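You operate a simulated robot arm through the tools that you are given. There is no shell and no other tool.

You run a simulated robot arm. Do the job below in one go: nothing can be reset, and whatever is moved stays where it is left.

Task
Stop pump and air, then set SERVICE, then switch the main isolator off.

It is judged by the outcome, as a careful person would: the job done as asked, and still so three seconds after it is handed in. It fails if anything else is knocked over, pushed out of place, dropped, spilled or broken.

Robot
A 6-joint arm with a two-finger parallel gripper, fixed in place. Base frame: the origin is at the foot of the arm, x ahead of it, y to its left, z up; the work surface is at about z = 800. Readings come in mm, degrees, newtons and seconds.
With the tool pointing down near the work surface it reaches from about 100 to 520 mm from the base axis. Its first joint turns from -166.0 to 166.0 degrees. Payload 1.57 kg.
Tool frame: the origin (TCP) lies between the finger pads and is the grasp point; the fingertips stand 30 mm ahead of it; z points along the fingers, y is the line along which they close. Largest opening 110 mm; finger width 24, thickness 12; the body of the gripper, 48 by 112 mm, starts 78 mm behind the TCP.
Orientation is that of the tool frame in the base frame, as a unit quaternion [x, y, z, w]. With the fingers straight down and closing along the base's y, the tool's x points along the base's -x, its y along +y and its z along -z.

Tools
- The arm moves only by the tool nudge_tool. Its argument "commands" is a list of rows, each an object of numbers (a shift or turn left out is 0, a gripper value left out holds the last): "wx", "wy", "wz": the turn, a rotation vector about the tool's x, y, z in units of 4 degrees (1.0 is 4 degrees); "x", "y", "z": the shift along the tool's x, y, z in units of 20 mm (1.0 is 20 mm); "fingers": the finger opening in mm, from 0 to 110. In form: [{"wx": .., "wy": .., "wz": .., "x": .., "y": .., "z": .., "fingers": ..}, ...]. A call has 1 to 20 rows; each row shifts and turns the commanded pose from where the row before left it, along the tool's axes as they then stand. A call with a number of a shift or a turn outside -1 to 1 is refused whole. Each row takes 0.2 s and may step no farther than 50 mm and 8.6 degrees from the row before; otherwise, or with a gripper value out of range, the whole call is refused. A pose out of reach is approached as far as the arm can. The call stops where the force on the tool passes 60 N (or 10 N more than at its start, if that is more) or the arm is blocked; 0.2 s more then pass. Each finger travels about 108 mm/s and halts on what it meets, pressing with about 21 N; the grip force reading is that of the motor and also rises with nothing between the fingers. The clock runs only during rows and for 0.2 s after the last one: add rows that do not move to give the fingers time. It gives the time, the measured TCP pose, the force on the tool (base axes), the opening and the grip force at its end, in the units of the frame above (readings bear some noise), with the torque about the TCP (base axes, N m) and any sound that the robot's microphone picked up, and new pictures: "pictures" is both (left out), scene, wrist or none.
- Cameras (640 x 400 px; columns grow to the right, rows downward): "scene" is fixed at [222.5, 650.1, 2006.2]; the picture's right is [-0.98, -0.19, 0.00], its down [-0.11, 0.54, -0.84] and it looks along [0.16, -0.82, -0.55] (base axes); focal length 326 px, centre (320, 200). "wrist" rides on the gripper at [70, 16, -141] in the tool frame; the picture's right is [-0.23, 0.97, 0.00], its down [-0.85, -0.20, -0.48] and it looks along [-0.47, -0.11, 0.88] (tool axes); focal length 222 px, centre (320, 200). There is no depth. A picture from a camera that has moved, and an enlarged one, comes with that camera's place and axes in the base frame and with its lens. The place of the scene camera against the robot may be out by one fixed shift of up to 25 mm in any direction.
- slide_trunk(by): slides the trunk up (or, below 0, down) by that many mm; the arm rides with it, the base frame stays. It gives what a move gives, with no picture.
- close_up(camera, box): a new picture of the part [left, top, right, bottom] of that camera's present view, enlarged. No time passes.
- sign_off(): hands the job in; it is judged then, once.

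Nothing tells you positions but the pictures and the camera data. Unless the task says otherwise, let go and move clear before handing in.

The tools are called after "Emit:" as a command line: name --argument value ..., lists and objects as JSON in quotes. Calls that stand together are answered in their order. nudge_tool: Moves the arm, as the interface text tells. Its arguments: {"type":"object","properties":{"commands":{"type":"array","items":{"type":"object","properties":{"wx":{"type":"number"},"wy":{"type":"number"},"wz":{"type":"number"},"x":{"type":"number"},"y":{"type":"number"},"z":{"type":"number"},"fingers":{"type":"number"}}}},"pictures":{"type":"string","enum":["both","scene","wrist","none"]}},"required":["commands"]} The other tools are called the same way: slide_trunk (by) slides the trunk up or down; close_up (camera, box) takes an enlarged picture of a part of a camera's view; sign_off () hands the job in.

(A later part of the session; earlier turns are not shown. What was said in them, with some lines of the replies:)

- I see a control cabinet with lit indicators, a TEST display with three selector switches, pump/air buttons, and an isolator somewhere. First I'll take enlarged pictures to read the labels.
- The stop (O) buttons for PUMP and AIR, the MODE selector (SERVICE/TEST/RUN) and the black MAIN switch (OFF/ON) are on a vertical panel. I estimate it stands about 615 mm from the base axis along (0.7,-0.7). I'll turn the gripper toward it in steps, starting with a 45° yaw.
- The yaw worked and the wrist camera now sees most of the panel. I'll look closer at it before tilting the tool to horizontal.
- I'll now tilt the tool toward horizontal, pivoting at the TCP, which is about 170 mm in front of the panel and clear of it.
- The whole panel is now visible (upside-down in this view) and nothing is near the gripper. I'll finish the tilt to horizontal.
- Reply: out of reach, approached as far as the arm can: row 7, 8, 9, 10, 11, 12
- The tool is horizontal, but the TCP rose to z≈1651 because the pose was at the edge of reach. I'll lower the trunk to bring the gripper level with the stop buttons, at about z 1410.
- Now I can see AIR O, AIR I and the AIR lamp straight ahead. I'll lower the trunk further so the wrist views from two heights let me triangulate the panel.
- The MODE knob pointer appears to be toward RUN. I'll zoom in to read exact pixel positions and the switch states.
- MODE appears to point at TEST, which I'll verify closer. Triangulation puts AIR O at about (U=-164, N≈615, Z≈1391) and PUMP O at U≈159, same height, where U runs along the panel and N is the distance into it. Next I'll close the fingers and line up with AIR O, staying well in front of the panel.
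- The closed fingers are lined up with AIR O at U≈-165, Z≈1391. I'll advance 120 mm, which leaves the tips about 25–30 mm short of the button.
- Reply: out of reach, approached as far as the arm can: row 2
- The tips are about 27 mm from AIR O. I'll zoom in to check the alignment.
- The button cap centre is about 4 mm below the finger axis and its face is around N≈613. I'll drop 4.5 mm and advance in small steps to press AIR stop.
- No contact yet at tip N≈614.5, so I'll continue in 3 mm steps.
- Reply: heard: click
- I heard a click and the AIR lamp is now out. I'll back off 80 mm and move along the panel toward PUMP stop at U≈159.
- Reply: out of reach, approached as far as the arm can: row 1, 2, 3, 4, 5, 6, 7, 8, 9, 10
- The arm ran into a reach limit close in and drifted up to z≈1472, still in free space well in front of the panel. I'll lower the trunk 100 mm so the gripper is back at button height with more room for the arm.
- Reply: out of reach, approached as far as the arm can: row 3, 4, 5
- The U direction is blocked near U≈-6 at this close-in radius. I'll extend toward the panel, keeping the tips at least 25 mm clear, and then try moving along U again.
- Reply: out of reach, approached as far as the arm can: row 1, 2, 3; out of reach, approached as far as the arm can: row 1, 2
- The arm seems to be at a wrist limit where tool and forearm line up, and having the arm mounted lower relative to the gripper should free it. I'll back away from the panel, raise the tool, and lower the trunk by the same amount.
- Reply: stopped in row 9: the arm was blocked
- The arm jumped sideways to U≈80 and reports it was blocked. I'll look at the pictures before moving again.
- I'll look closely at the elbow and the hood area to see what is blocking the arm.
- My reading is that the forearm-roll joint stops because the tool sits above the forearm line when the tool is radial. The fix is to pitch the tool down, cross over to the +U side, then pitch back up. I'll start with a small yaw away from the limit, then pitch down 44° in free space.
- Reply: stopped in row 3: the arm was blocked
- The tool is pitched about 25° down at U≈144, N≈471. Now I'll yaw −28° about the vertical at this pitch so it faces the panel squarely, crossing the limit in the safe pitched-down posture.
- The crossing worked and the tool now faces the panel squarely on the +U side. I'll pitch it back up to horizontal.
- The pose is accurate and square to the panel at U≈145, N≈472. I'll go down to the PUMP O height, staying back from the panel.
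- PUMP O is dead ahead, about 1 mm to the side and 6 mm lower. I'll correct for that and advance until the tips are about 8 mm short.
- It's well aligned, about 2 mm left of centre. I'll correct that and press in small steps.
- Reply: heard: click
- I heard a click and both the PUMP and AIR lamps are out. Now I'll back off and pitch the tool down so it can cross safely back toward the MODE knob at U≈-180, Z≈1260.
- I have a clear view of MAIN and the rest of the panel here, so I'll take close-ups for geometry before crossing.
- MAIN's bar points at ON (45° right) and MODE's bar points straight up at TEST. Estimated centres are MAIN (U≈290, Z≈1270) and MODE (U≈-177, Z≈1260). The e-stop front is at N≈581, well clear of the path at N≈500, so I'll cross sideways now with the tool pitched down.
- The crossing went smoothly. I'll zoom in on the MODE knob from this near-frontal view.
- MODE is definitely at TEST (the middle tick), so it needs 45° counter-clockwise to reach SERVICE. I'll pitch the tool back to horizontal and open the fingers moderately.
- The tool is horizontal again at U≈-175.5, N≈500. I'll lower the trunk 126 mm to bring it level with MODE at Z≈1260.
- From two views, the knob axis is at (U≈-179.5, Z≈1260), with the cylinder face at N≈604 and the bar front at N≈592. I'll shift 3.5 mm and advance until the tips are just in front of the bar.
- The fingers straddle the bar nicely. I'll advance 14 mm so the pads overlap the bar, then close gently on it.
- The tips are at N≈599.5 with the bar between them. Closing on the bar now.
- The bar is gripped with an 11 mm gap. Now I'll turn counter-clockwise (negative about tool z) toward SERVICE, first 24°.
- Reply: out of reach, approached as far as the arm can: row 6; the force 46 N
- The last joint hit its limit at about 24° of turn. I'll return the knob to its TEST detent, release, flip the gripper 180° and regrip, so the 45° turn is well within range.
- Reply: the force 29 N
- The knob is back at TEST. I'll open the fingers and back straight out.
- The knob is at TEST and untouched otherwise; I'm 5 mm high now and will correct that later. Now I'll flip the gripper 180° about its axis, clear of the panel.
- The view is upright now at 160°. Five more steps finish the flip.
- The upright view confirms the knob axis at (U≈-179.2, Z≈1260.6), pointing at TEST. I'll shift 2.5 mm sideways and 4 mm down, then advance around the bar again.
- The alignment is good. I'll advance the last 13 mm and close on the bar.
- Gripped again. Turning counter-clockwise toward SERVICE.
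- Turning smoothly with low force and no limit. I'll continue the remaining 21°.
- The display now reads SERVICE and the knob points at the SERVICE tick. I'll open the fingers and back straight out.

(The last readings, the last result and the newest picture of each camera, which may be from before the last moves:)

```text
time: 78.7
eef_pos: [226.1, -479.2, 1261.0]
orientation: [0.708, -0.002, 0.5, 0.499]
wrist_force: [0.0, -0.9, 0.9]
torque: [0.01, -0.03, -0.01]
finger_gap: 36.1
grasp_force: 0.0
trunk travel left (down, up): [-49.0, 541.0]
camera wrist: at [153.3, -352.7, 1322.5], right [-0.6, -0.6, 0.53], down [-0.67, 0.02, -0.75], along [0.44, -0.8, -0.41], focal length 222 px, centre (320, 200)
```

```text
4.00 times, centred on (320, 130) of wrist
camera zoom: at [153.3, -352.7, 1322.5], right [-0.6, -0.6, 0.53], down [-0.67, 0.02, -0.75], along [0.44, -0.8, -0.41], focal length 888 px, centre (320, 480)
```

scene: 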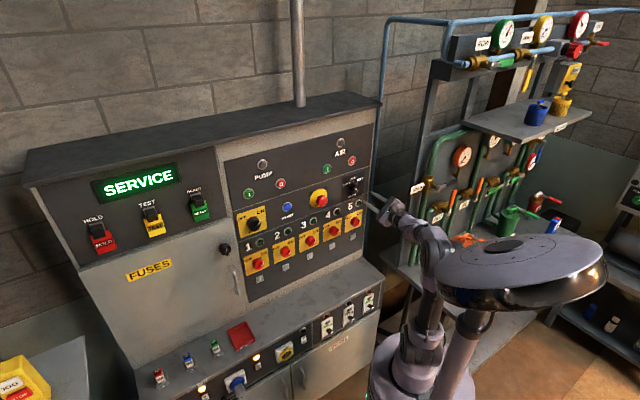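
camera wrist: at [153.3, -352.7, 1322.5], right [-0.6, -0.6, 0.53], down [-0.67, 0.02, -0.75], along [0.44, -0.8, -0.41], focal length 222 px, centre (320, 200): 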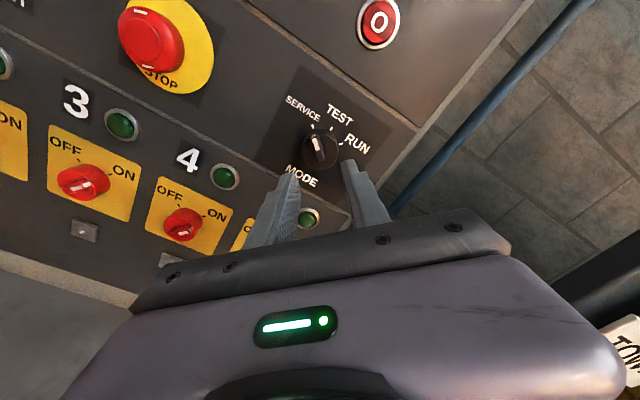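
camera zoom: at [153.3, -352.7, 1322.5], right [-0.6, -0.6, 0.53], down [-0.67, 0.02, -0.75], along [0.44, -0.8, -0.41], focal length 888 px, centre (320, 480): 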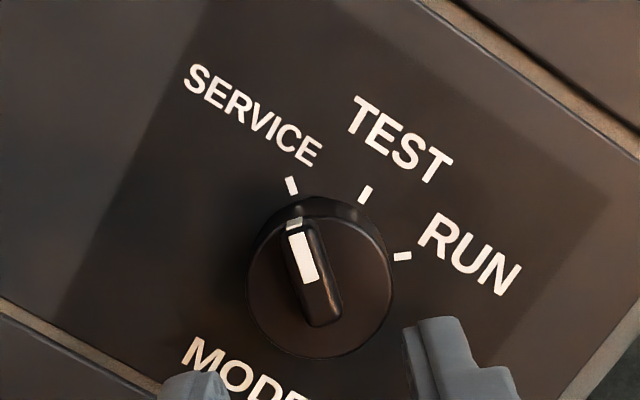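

SERVICE is set and held after release. Now I'll head for MAIN by unwinding the gripper roll back 135°, clear of the panel, and then doing the pitched-down crossing.

Emit:
nudge_tool --commands '[{"wz": -1}, {"wz": -1}, {"wz": -1}, {"wz": -1}, {"wz": -1}, {"wz": -1}, {"wz": -1}, {"wz": -1}, {"wz": -1}, {"wz": -1}, {"wz": -1}, {"wz": -1}, {"wz": -1}, {"wz": -1}, {"wz": -1}, {"wz": -1}, {"wz": -1}, {"wz": -1}, {"wz": -1}, {"wz": -1}]' --pictures "none"

Emit:
nudge_tool --commands '[{"wz": -1}, {"wz": -1}, {"wz": -1}, {"wz": -1}, {"wz": -1}, {"wz": -1}, {"wz": -1}, {"wz": -1}, {"wz": -1}, {"wz": -1}, {"wz": -1}, {"wz": -1}, {"wz": -1}, {"wz": -0.75}, {}]' --pictures "both"

```text
time: 82.9
eef_pos: [227.1, -479.4, 1259.9]
orientation: [0.544, 0.453, 0.062, 0.703]
wrist_force: [0.5, -1.0, 0.3]
torque: [-0.02, -0.02, -0.03]
finger_gap: 36.0
grasp_force: 0.1
trunk travel left (down, up): [-49.0, 541.0]
```

```text
time: 86.1
eef_pos: [227.0, -479.4, 1261.6]
orientation: [0.273, 0.653, -0.271, 0.652]
wrist_force: [-0.5, 0.6, -0.4]
torque: [0.04, -0.01, -0.02]
finger_gap: 35.9
grasp_force: 0.0
trunk travel left (down, up): [-49.0, 541.0]
camera wrist: at [138.2, -367.0, 1191.2], right [0.69, 0.69, 0.23], down [-0.48, 0.2, 0.86], along [0.54, -0.7, 0.46], focal length 222 px, centre (320, 200)
```

scene: 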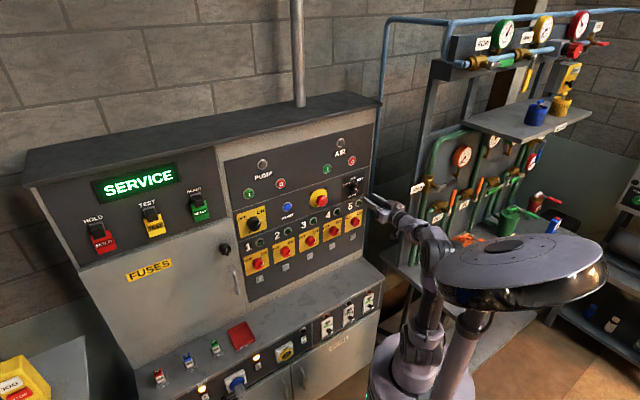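
wrist: 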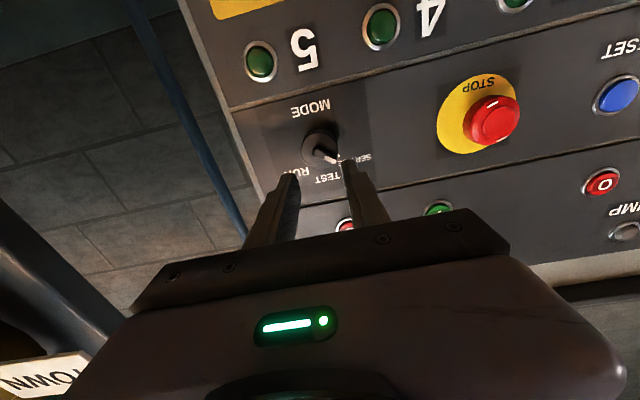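

The roll is unwound. Pitching down 40°, then crossing sideways toward MAIN at N≈500, with the tips 55 mm or more clear of the e-stop.

Emit:
nudge_tool --commands '[{"wy": 1}, {"wy": 1}, {"wy": 1}, {"wy": 1}, {"wy": 1}, {"wy": 1}, {"wy": 1}, {"wy": 1}, {"wy": 1}, {"wy": 1}, {}]' --pictures "none"

Emit:
nudge_tool --commands '[{"y": 1}, {"y": 1}, {"y": 1}, {"y": 1}, {"y": 1}, {"y": 1}, {"y": 1}, {"y": 1}, {"y": 1}, {"y": 1}, {"y": 1}, {"y": 1}, {}]' --pictures "both"

```text
time: 88.5
eef_pos: [225.8, -480.0, 1261.0]
orientation: [0.35, 0.837, -0.16, 0.389]
wrist_force: [0.2, 0.6, 0.2]
torque: [0.0, 0.04, -0.01]
finger_gap: 35.9
grasp_force: 0.0
trunk travel left (down, up): [-49.0, 541.0]
```

```text
time: 91.3
eef_pos: [397.3, -309.6, 1262.8]
orientation: [0.349, 0.837, -0.161, 0.39]
wrist_force: [-0.1, 0.0, 0.3]
torque: [0.02, -0.01, -0.01]
finger_gap: 36.2
grasp_force: 0.0
trunk travel left (down, up): [-49.0, 541.0]
camera wrist: at [300.4, -189.6, 1300.1], right [0.79, 0.58, 0.18], down [-0.01, -0.27, 0.96], along [0.61, -0.77, -0.21], focal length 222 px, centre (320, 200)
```

scene: 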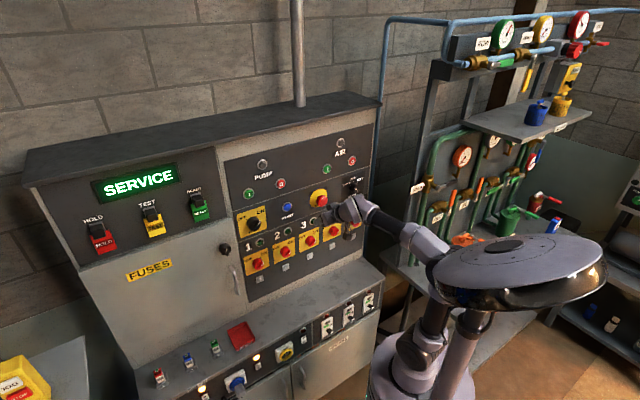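
wrist: 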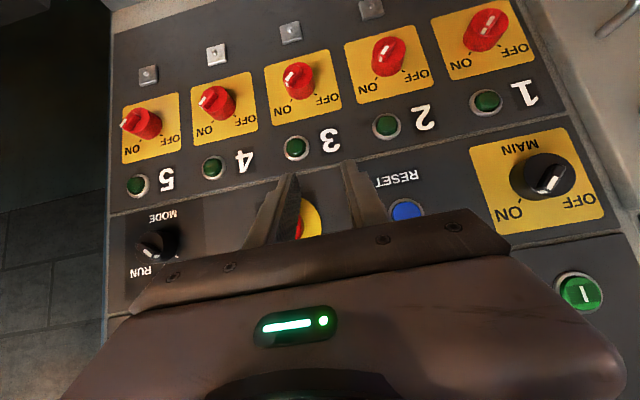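

The crossing is going well at U≈62. Continuing to U≈290.

Emit:
nudge_tool --commands '[{"y": 1}, {"y": 1}, {"y": 1}, {"y": 1}, {"y": 1}, {"y": 1}, {"y": 1}, {"y": 1}, {"y": 1}, {"y": 1}, {"y": 1}, {"y": 0.4}, {}]' --pictures "both"

Emit:
close_up --camera "wrist" --box '[240, 80, 400, 180]'

```text
time: 94.1
eef_pos: [558.9, -150.2, 1262.5]
orientation: [0.35, 0.838, -0.16, 0.388]
wrist_force: [0.5, 0.1, -0.7]
torque: [0.01, -0.03, -0.03]
finger_gap: 35.9
grasp_force: 0.0
trunk travel left (down, up): [-49.0, 541.0]
camera wrist: at [462.6, -29.7, 1300.1], right [0.79, 0.58, 0.18], down [-0.01, -0.27, 0.96], along [0.61, -0.77, -0.21], focal length 222 px, centre (320, 200)
```

scene: 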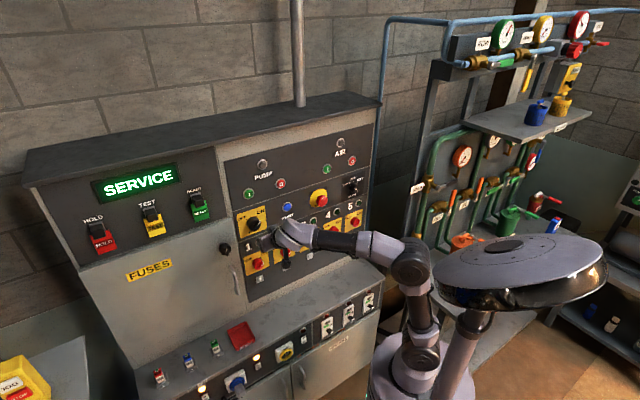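
wrist: 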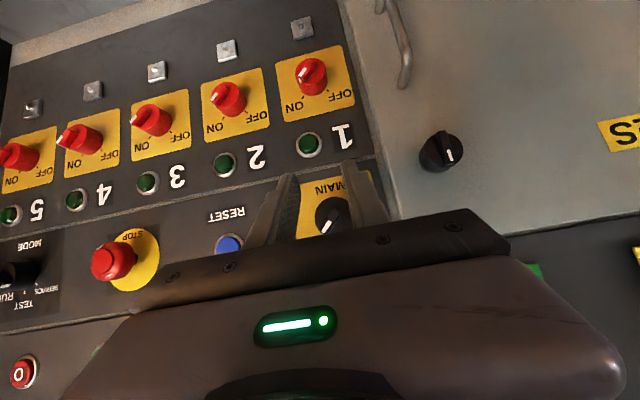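

```text
4.00 times, centred on (320, 130) of wrist
camera zoom: at [462.6, -29.7, 1300.1], right [0.79, 0.58, 0.18], down [-0.01, -0.27, 0.96], along [0.61, -0.77, -0.21], focal length 888 px, centre (320, 480)
```

zoom: 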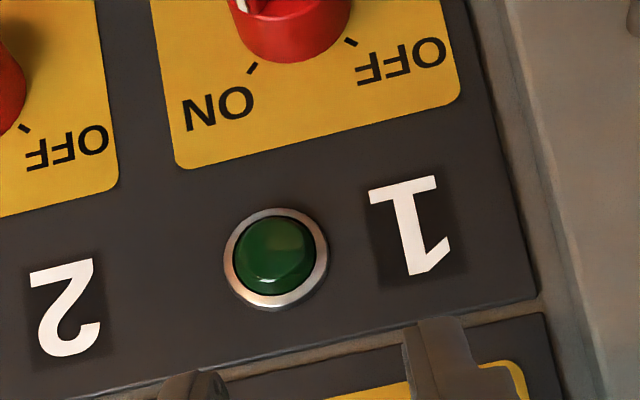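

I'm positioned in front of MAIN. Pitching the tool back to horizontal.

Emit:
nudge_tool --commands '[{"wy": -1}, {"wy": -1}, {"wy": -1}, {"wy": -1}, {"wy": -1}, {"wy": -1}, {"wy": -1}, {"wy": -1}, {"wy": -1}, {"wy": -1}, {}]' --pictures "both"

Emit:
close_up --camera "wrist" --box '[240, 80, 400, 180]'

```text
time: 96.5
eef_pos: [557.9, -150.6, 1263.1]
orientation: [0.273, 0.653, -0.27, 0.653]
wrist_force: [0.2, 0.9, -0.6]
torque: [-0.01, -0.01, -0.03]
finger_gap: 36.0
grasp_force: 0.2
trunk travel left (down, up): [-49.0, 541.0]
camera wrist: at [470.7, -37.3, 1193.0], right [0.69, 0.69, 0.23], down [-0.48, 0.2, 0.86], along [0.54, -0.7, 0.46], focal length 222 px, centre (320, 200)
```

scene: 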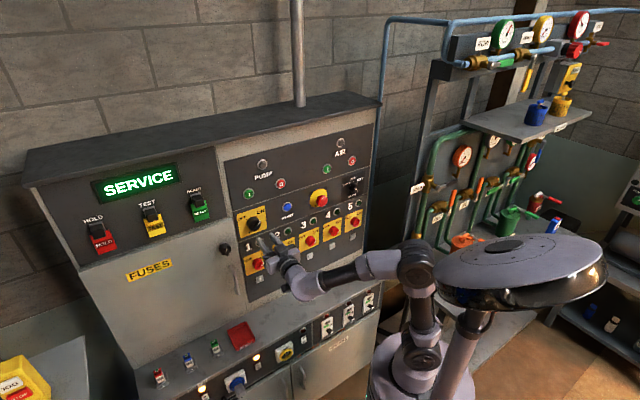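
wrist: 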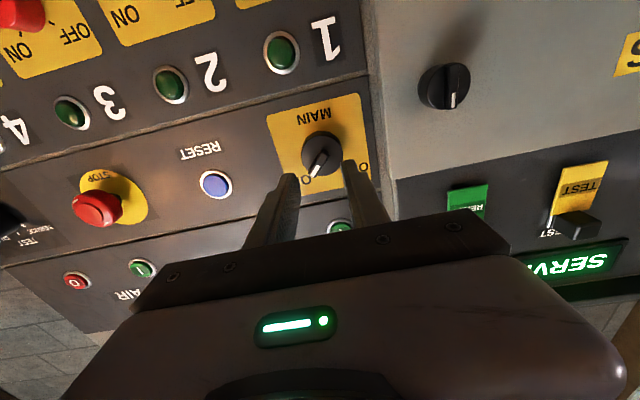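

```text
4.00 times, centred on (320, 130) of wrist
camera zoom: at [470.7, -37.3, 1193.0], right [0.69, 0.69, 0.23], down [-0.48, 0.2, 0.86], along [0.54, -0.7, 0.46], focal length 888 px, centre (320, 480)
```

zoom: 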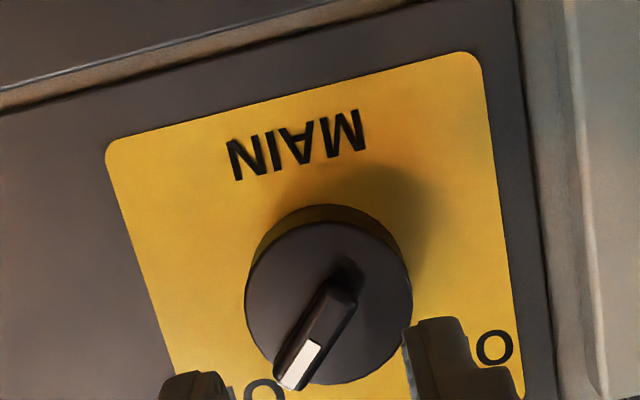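

MAIN's axis is at (U≈291, Z≈1268), with its face at N≈605 and its bar at 45° pointing to ON. I'll roll the gripper −135°, clear of the panel, so the fingers straddle the bar with room to turn another 90° counter-clockwise.

Emit:
nudge_tool --commands '[{"wz": -1}, {"wz": -1}, {"wz": -1}, {"wz": -1}, {"wz": -1}, {"wz": -1}, {"wz": -1}, {"wz": -1}, {"wz": -1}, {"wz": -1}, {"wz": -1}, {"wz": -1}, {"wz": -1}, {"wz": -1}, {"wz": -1}, {"wz": -1}, {"wz": -1}, {"wz": -1}, {"wz": -1}, {"wz": -1}]' --pictures "none"

Emit:
nudge_tool --commands '[{"wz": -1}, {"wz": -1}, {"wz": -1}, {"wz": -1}, {"wz": -1}, {"wz": -1}, {"wz": -1}, {"wz": -1}, {"wz": -1}, {"wz": -1}, {"wz": -1}, {"wz": -1}, {"wz": -1}, {"wz": -0.75}, {}]' --pictures "both"

Emit:
close_up --camera "wrist" --box '[240, 80, 400, 180]'

```text
time: 100.7
eef_pos: [560.1, -150.3, 1261.2]
orientation: [-0.211, 0.676, -0.627, 0.325]
wrist_force: [0.1, 0.3, -0.1]
torque: [0.01, 0.01, 0.05]
finger_gap: 35.9
grasp_force: 0.1
trunk travel left (down, up): [-49.0, 541.0]
```

```text
time: 103.9
eef_pos: [559.2, -149.6, 1263.0]
orientation: [0.499, -0.502, 0.706, 0.001]
wrist_force: [0.4, -0.2, -0.5]
torque: [0.01, 0.0, 0.0]
finger_gap: 36.2
grasp_force: 0.1
trunk travel left (down, up): [-49.0, 541.0]
camera wrist: at [416.3, -91.9, 1300.3], right [-0.37, -0.37, -0.85], down [0.19, 0.87, -0.46], along [0.91, -0.34, -0.25], focal length 222 px, centre (320, 200)
```

scene: 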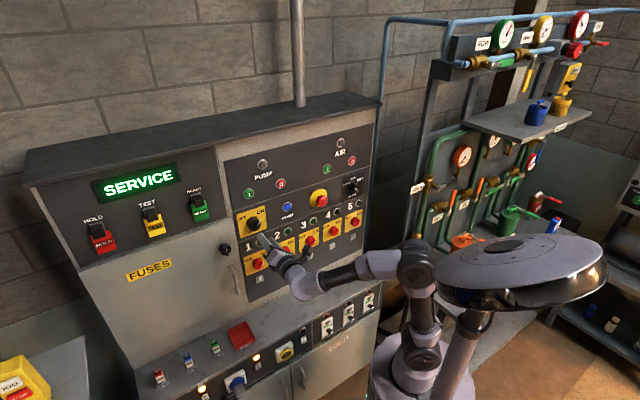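
wrist: 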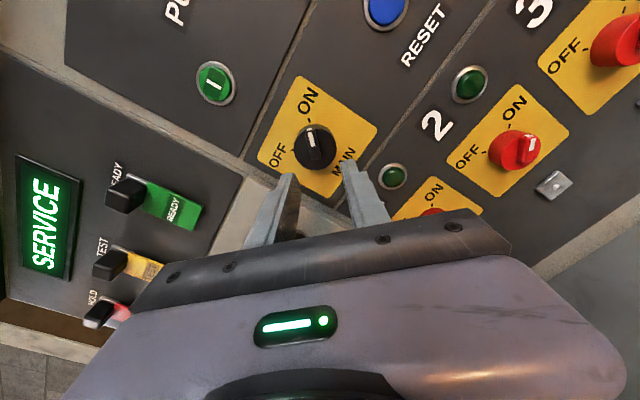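

```text
4.00 times, centred on (320, 130) of wrist
camera zoom: at [416.3, -91.9, 1300.3], right [-0.37, -0.37, -0.85], down [0.19, 0.87, -0.46], along [0.91, -0.34, -0.25], focal length 888 px, centre (320, 480)
```

zoom: 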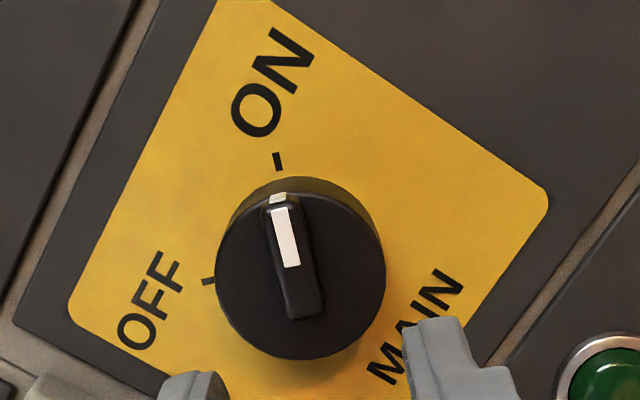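

The gripper is aligned with the bar direction, and this view confirms the axis at (U≈291, Z≈1268.5). I'll centre on it and advance until the tips are about 8 mm in front of the bar.

Emit:
nudge_tool --commands '[{"x": 0.17, "y": -0.24}, {"z": 1}, {"z": 1}, {"z": 0.85}, {}]' --pictures "both"

Emit:
close_up --camera "wrist" --box '[240, 100, 400, 200]'

Emit:
close_up --camera "scene" --box '[220, 190, 340, 265]'

```text
time: 105.1
eef_pos: [601.3, -190.8, 1267.3]
orientation: [0.498, -0.504, 0.706, 0.001]
wrist_force: [0.4, -0.9, 0.3]
torque: [-0.02, 0.0, 0.02]
finger_gap: 36.1
grasp_force: 0.2
trunk travel left (down, up): [-49.0, 541.0]
camera wrist: at [457.8, -132.7, 1304.8], right [-0.37, -0.37, -0.85], down [0.19, 0.87, -0.46], along [0.91, -0.34, -0.25], focal length 222 px, centre (320, 200)
```

scene: 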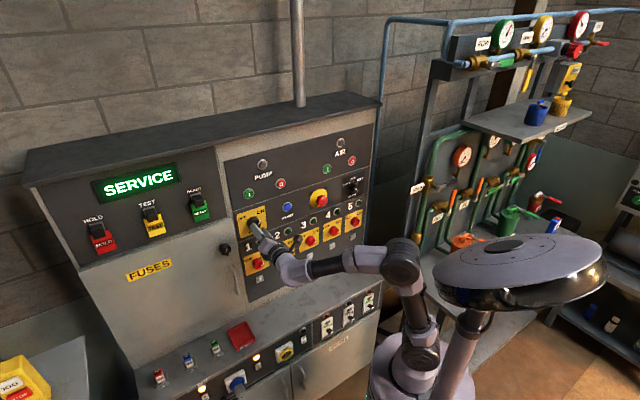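
wrist: 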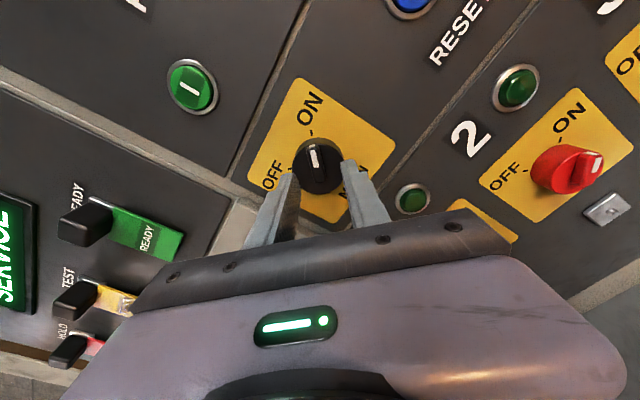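

```text
4.00 times, centred on (320, 150) of wrist
camera zoom: at [457.8, -132.7, 1304.8], right [-0.37, -0.37, -0.85], down [0.19, 0.87, -0.46], along [0.91, -0.34, -0.25], focal length 888 px, centre (320, 400)
```

zoom: 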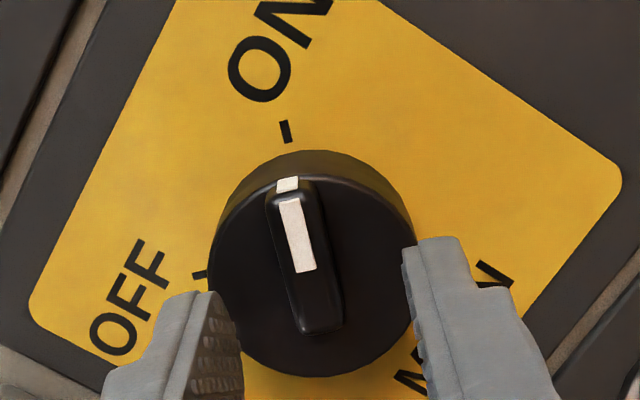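

```text
5.33 times, centred on (280, 228) of scene
camera zoom: at [222.5, 650.1, 2006.2], right [-0.98, -0.19, 0.0], down [-0.11, 0.54, -0.84], along [0.16, -0.82, -0.55], focal length 1738 px, centre (533, 53)
```

zoom: 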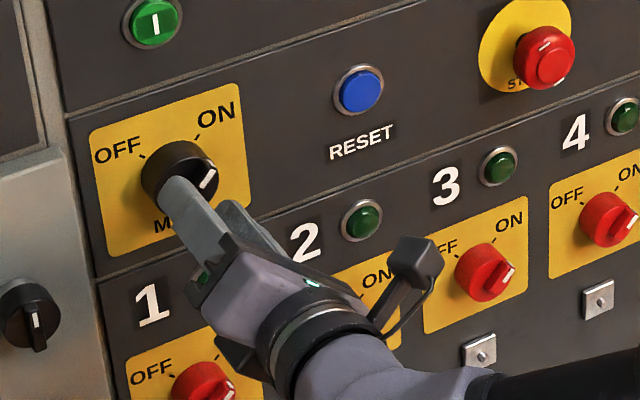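

There's a small sideways offset of about 2 mm. I'll correct it, advance 13 mm and close on the bar.

Emit:
nudge_tool --commands '[{"y": -0.09}, {"z": 0.35}, {"z": 0.3}, {}]' --pictures "wrist"

Emit:
nudge_tool --commands '[{"fingers": 0}, {}, {}]' --pictures "wrist"

Emit:
close_up --camera "wrist" --box '[240, 100, 400, 200]'

```text
time: 106.1
eef_pos: [609.8, -198.3, 1269.0]
orientation: [0.499, -0.502, 0.707, 0.0]
wrist_force: [0.1, -1.0, 0.8]
torque: [0.0, 0.03, 0.03]
finger_gap: 35.9
grasp_force: 0.0
trunk travel left (down, up): [-49.0, 541.0]
camera wrist: at [467.0, -141.0, 1306.7], right [-0.37, -0.37, -0.85], down [0.19, 0.87, -0.46], along [0.91, -0.34, -0.25], focal length 222 px, centre (320, 200)
```

wrist: 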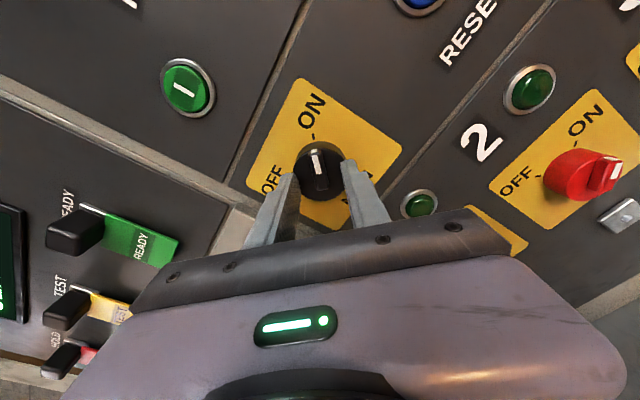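

```text
time: 106.9
eef_pos: [608.7, -199.4, 1268.7]
orientation: [0.499, -0.504, 0.706, 0.001]
wrist_force: [-7.5, 0.1, -9.6]
torque: [-0.21, -0.05, -0.32]
finger_gap: 11.0
grasp_force: 28.4
trunk travel left (down, up): [-49.0, 541.0]
camera wrist: at [466.7, -141.4, 1306.1], right [-0.38, -0.37, -0.85], down [0.19, 0.87, -0.46], along [0.91, -0.34, -0.25], focal length 222 px, centre (320, 200)
```

wrist: 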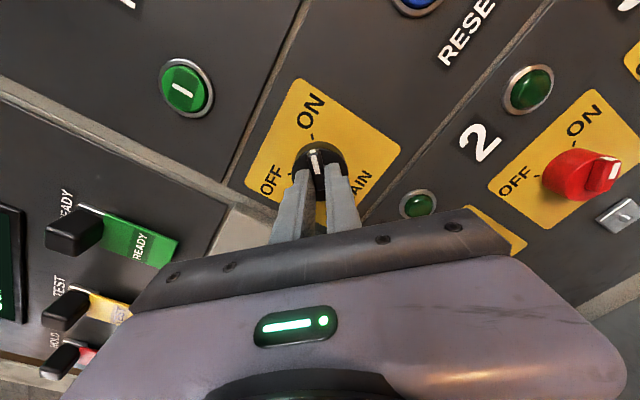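

```text
4.00 times, centred on (320, 150) of wrist
camera zoom: at [466.7, -141.4, 1306.1], right [-0.38, -0.37, -0.85], down [0.19, 0.87, -0.46], along [0.91, -0.34, -0.25], focal length 888 px, centre (320, 400)
```

zoom: 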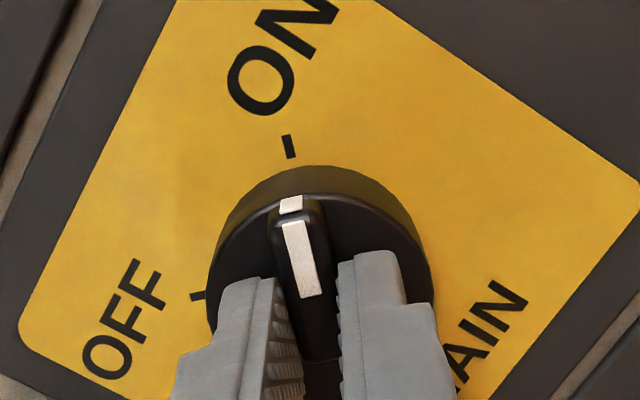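

MAIN's bar is gripped. I'll relieve 1 mm of side load, then turn counter-clockwise the first 32°.

Emit:
nudge_tool --commands '[{"y": 0.05}, {"wz": -1}, {"wz": -1}, {"wz": -1}, {"wz": -1}, {"wz": -1}, {"wz": -1}, {"wz": -1}, {"wz": -1}, {}]' --pictures "wrist"

```text
time: 109.1
eef_pos: [609.8, -198.3, 1268.3]
orientation: [0.618, -0.346, 0.678, 0.195]
wrist_force: [-8.9, -2.3, -14.1]
torque: [0.05, 0.07, -0.1]
finger_gap: 10.8
grasp_force: 28.6
trunk travel left (down, up): [-49.0, 541.0]
camera wrist: at [487.4, -121.0, 1332.7], right [-0.64, -0.63, -0.44], down [-0.06, 0.62, -0.79], along [0.77, -0.47, -0.43], focal length 222 px, centre (320, 200)
```

wrist: 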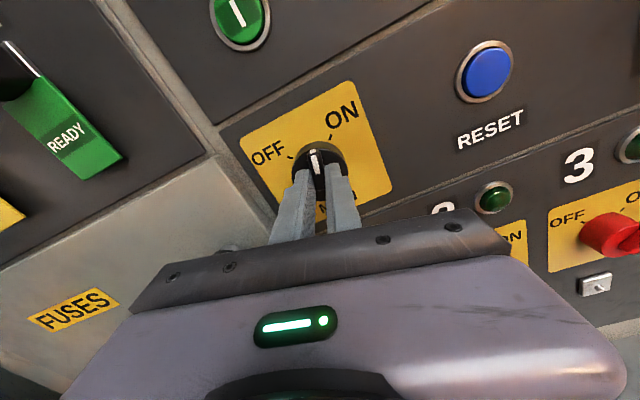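

Turning well with modest side force. I'll trim about 1 mm and continue another 32°.

Emit:
nudge_tool --commands '[{"x": -0.04, "y": 0.03}, {"wz": -1}, {"wz": -1}, {"wz": -1}, {"wz": -1}, {"wz": -1}, {"wz": -1}, {"wz": -1}, {"wz": -1}, {}]' --pictures "wrist"

```text
time: 111.3
eef_pos: [609.8, -199.1, 1267.0]
orientation: [0.689, -0.162, 0.599, 0.375]
wrist_force: [10.8, -5.9, 16.3]
torque: [0.09, 0.07, 0.04]
finger_gap: 11.1
grasp_force: 28.7
trunk travel left (down, up): [-49.0, 541.0]
camera wrist: at [514.8, -93.6, 1339.4], right [-0.71, -0.7, 0.1], down [-0.4, 0.28, -0.87], along [0.58, -0.66, -0.48], focal length 222 px, centre (320, 200)
```

wrist: 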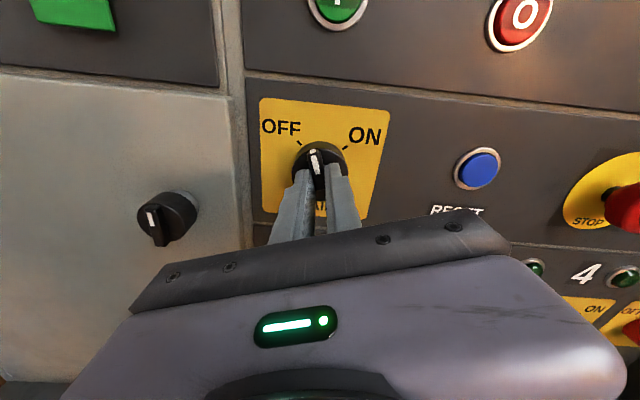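

64° done. Finishing the remaining 26° to OFF.

Emit:
nudge_tool --commands '[{"wz": -1}, {"wz": -1}, {"wz": -1}, {"wz": -1}, {"wz": -1}, {"wz": -1}, {"wz": -0.5}, {}]' --pictures "both"

Emit:
close_up --camera "wrist" --box '[240, 80, 400, 180]'

```text
time: 113.1
eef_pos: [609.0, -199.9, 1267.9]
orientation: [0.708, -0.002, 0.499, 0.5]
wrist_force: [16.5, -11.7, 26.4]
torque: [-0.41, -0.4, 0.12]
finger_gap: 10.8
grasp_force: 28.8
trunk travel left (down, up): [-49.0, 541.0]
camera wrist: at [536.1, -72.1, 1329.0], right [-0.6, -0.6, 0.52], down [-0.67, 0.02, -0.75], along [0.44, -0.8, -0.41], focal length 222 px, centre (320, 200)
```

scene: 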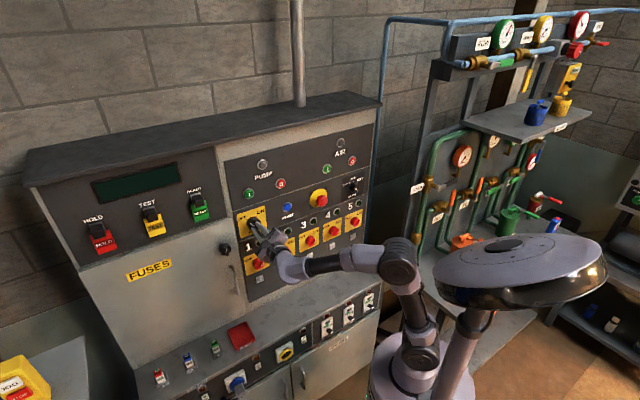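
wrist: 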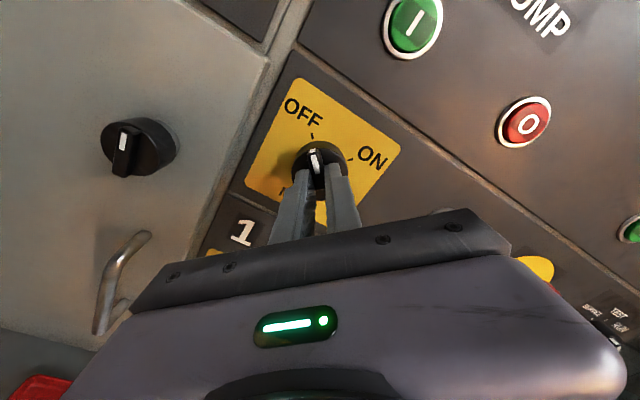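

```text
4.00 times, centred on (320, 130) of wrist
camera zoom: at [536.1, -72.1, 1329.0], right [-0.6, -0.6, 0.52], down [-0.67, 0.02, -0.75], along [0.44, -0.8, -0.41], focal length 888 px, centre (320, 480)
```

zoom: 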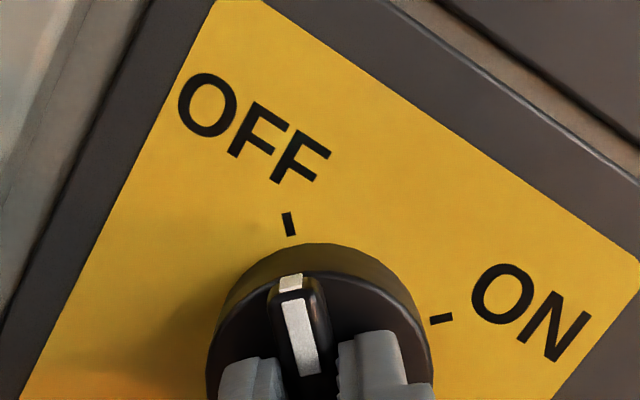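

The display went dark and MAIN points at OFF. Releasing and backing straight out.

Emit:
nudge_tool --commands '[{"fingers": 36}, {}, {"z": -0.5}, {"z": -1}, {"z": -1}, {"z": -1}, {}]' --pictures "both"

Emit:
close_up --camera "wrist" --box '[240, 80, 400, 180]'

Emit:
close_up --camera "scene" --box '[220, 130, 380, 230]'

```text
time: 114.7
eef_pos: [559.4, -149.0, 1265.4]
orientation: [0.708, -0.002, 0.499, 0.5]
wrist_force: [-0.3, 0.2, -0.3]
torque: [0.01, -0.01, 0.01]
finger_gap: 35.9
grasp_force: 0.1
trunk travel left (down, up): [-49.0, 541.0]
camera wrist: at [486.3, -22.3, 1327.7], right [-0.6, -0.6, 0.53], down [-0.67, 0.02, -0.75], along [0.44, -0.8, -0.41], focal length 222 px, centre (320, 200)
```

scene: 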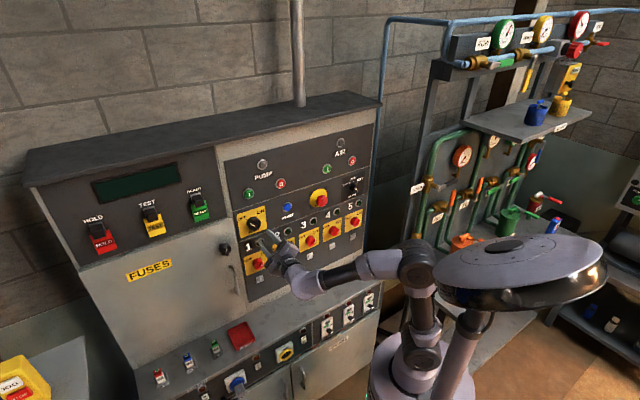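
wrist: 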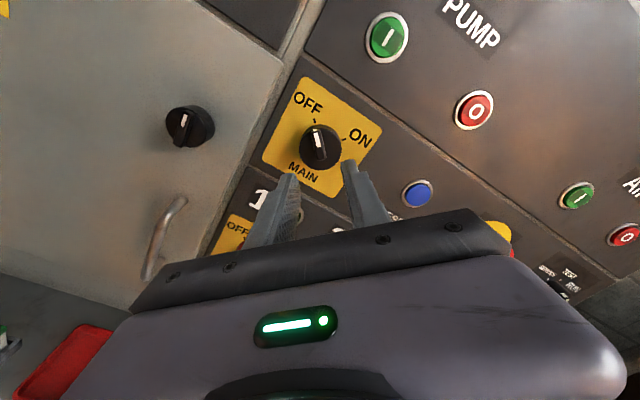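

```text
4.00 times, centred on (320, 130) of wrist
camera zoom: at [486.3, -22.3, 1327.7], right [-0.6, -0.6, 0.53], down [-0.67, 0.02, -0.75], along [0.44, -0.8, -0.41], focal length 888 px, centre (320, 480)
```

zoom: 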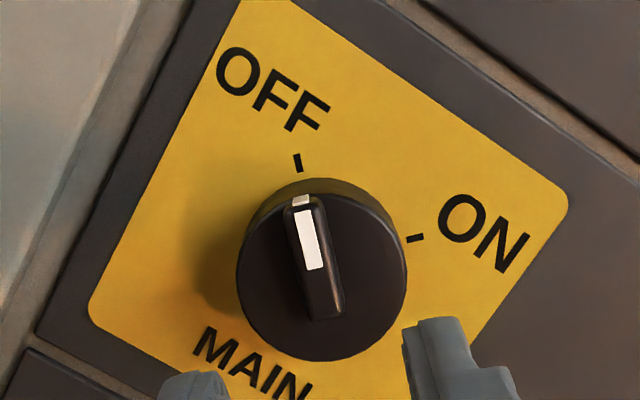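

```text
4.00 times, centred on (300, 180) of scene
camera zoom: at [222.5, 650.1, 2006.2], right [-0.98, -0.19, 0.0], down [-0.11, 0.54, -0.84], along [0.16, -0.82, -0.55], focal length 1303 px, centre (400, 280)
```

zoom: 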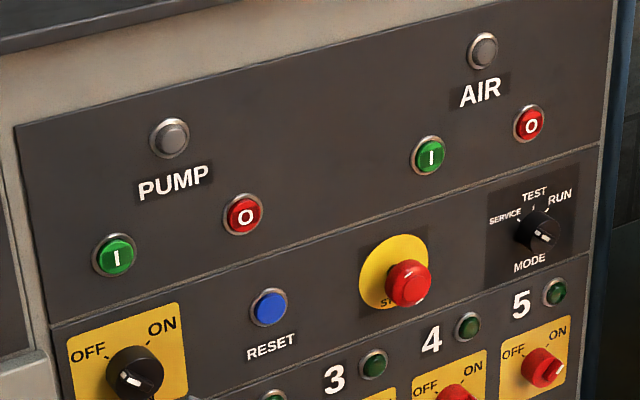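

Everything checks out: PUMP and AIR lamps out, MODE on SERVICE, MAIN on OFF, and the other switches and the e-stop unchanged. I'll back off a little further and confirm the state holds.

Emit:
nudge_tool --commands '[{"z": -1}, {"z": -1}, {}, {}, {}, {}, {}, {}, {}, {}]' --pictures "both"

Emit:
close_up --camera "scene" --box '[310, 160, 390, 210]'

Emit:
close_up --camera "scene" --box '[60, 160, 380, 360]'

```text
time: 116.9
eef_pos: [532.7, -121.1, 1268.5]
orientation: [0.708, -0.003, 0.499, 0.5]
wrist_force: [-1.0, 0.0, 0.4]
torque: [0.02, 0.0, -0.05]
finger_gap: 36.1
grasp_force: 0.0
trunk travel left (down, up): [-49.0, 541.0]
camera wrist: at [459.6, 6.5, 1329.5], right [-0.6, -0.6, 0.53], down [-0.67, 0.02, -0.75], along [0.44, -0.8, -0.41], focal length 222 px, centre (320, 200)
```

scene: 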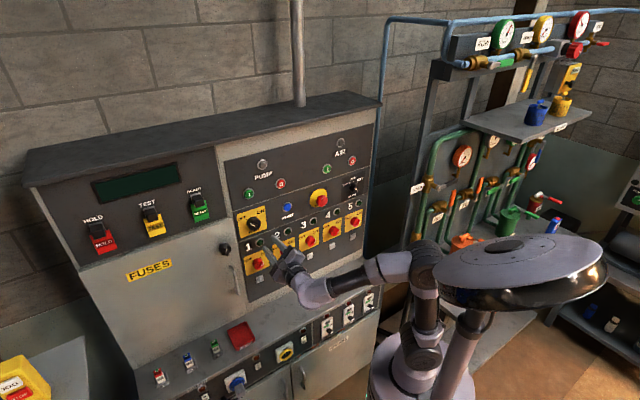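
wrist: 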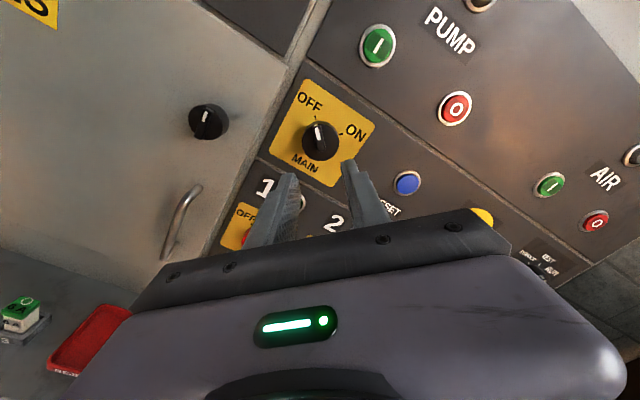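

```text
8.00 times, centred on (350, 185) of scene
camera zoom: at [222.5, 650.1, 2006.2], right [-0.98, -0.19, 0.0], down [-0.11, 0.54, -0.84], along [0.16, -0.82, -0.55], focal length 2606 px, centre (80, 320)
```

zoom: 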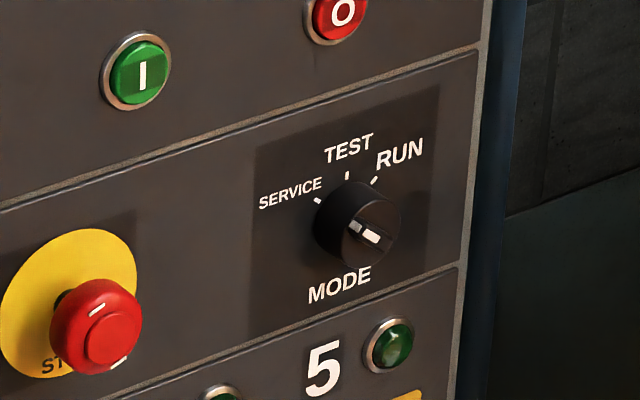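

```text
2.00 times, centred on (220, 260) of scene
camera zoom: at [222.5, 650.1, 2006.2], right [-0.98, -0.19, 0.0], down [-0.11, 0.54, -0.84], along [0.16, -0.82, -0.55], focal length 652 px, centre (520, 80)
```

zoom: 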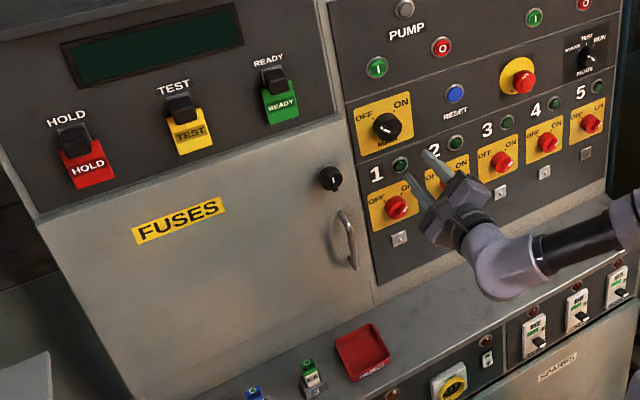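

The pictures still show PUMP and AIR stopped, MODE on SERVICE and MAIN on OFF, and nothing else has moved. The gripper is clear of the panel, so I'm handing in.

Emit:
sign_off

```text
The job is handed in.
```

The job is done in the order you asked, and I've handed it in. I haven't seen a verdict from the judging.

1. **Air and pump stopped:** I pressed the red O button for each (air first), heard it click, and saw its lamp go out.
2. **MODE set to SERVICE:** The knob started at TEST. The first try stopped about halfway at the arm's wrist limit, so I turned it back to TEST, regripped and turned it fully. The display then read SERVICE.
3. **Main isolator off:** I turned MAIN from ON to OFF, and the display went dark.

I checked again about two seconds after letting go of MAIN. Both knobs had held, the pump and air lamps were still out, and I saw no change to the emergency stop or the five red switches. The gripper is open and clear of the panel.
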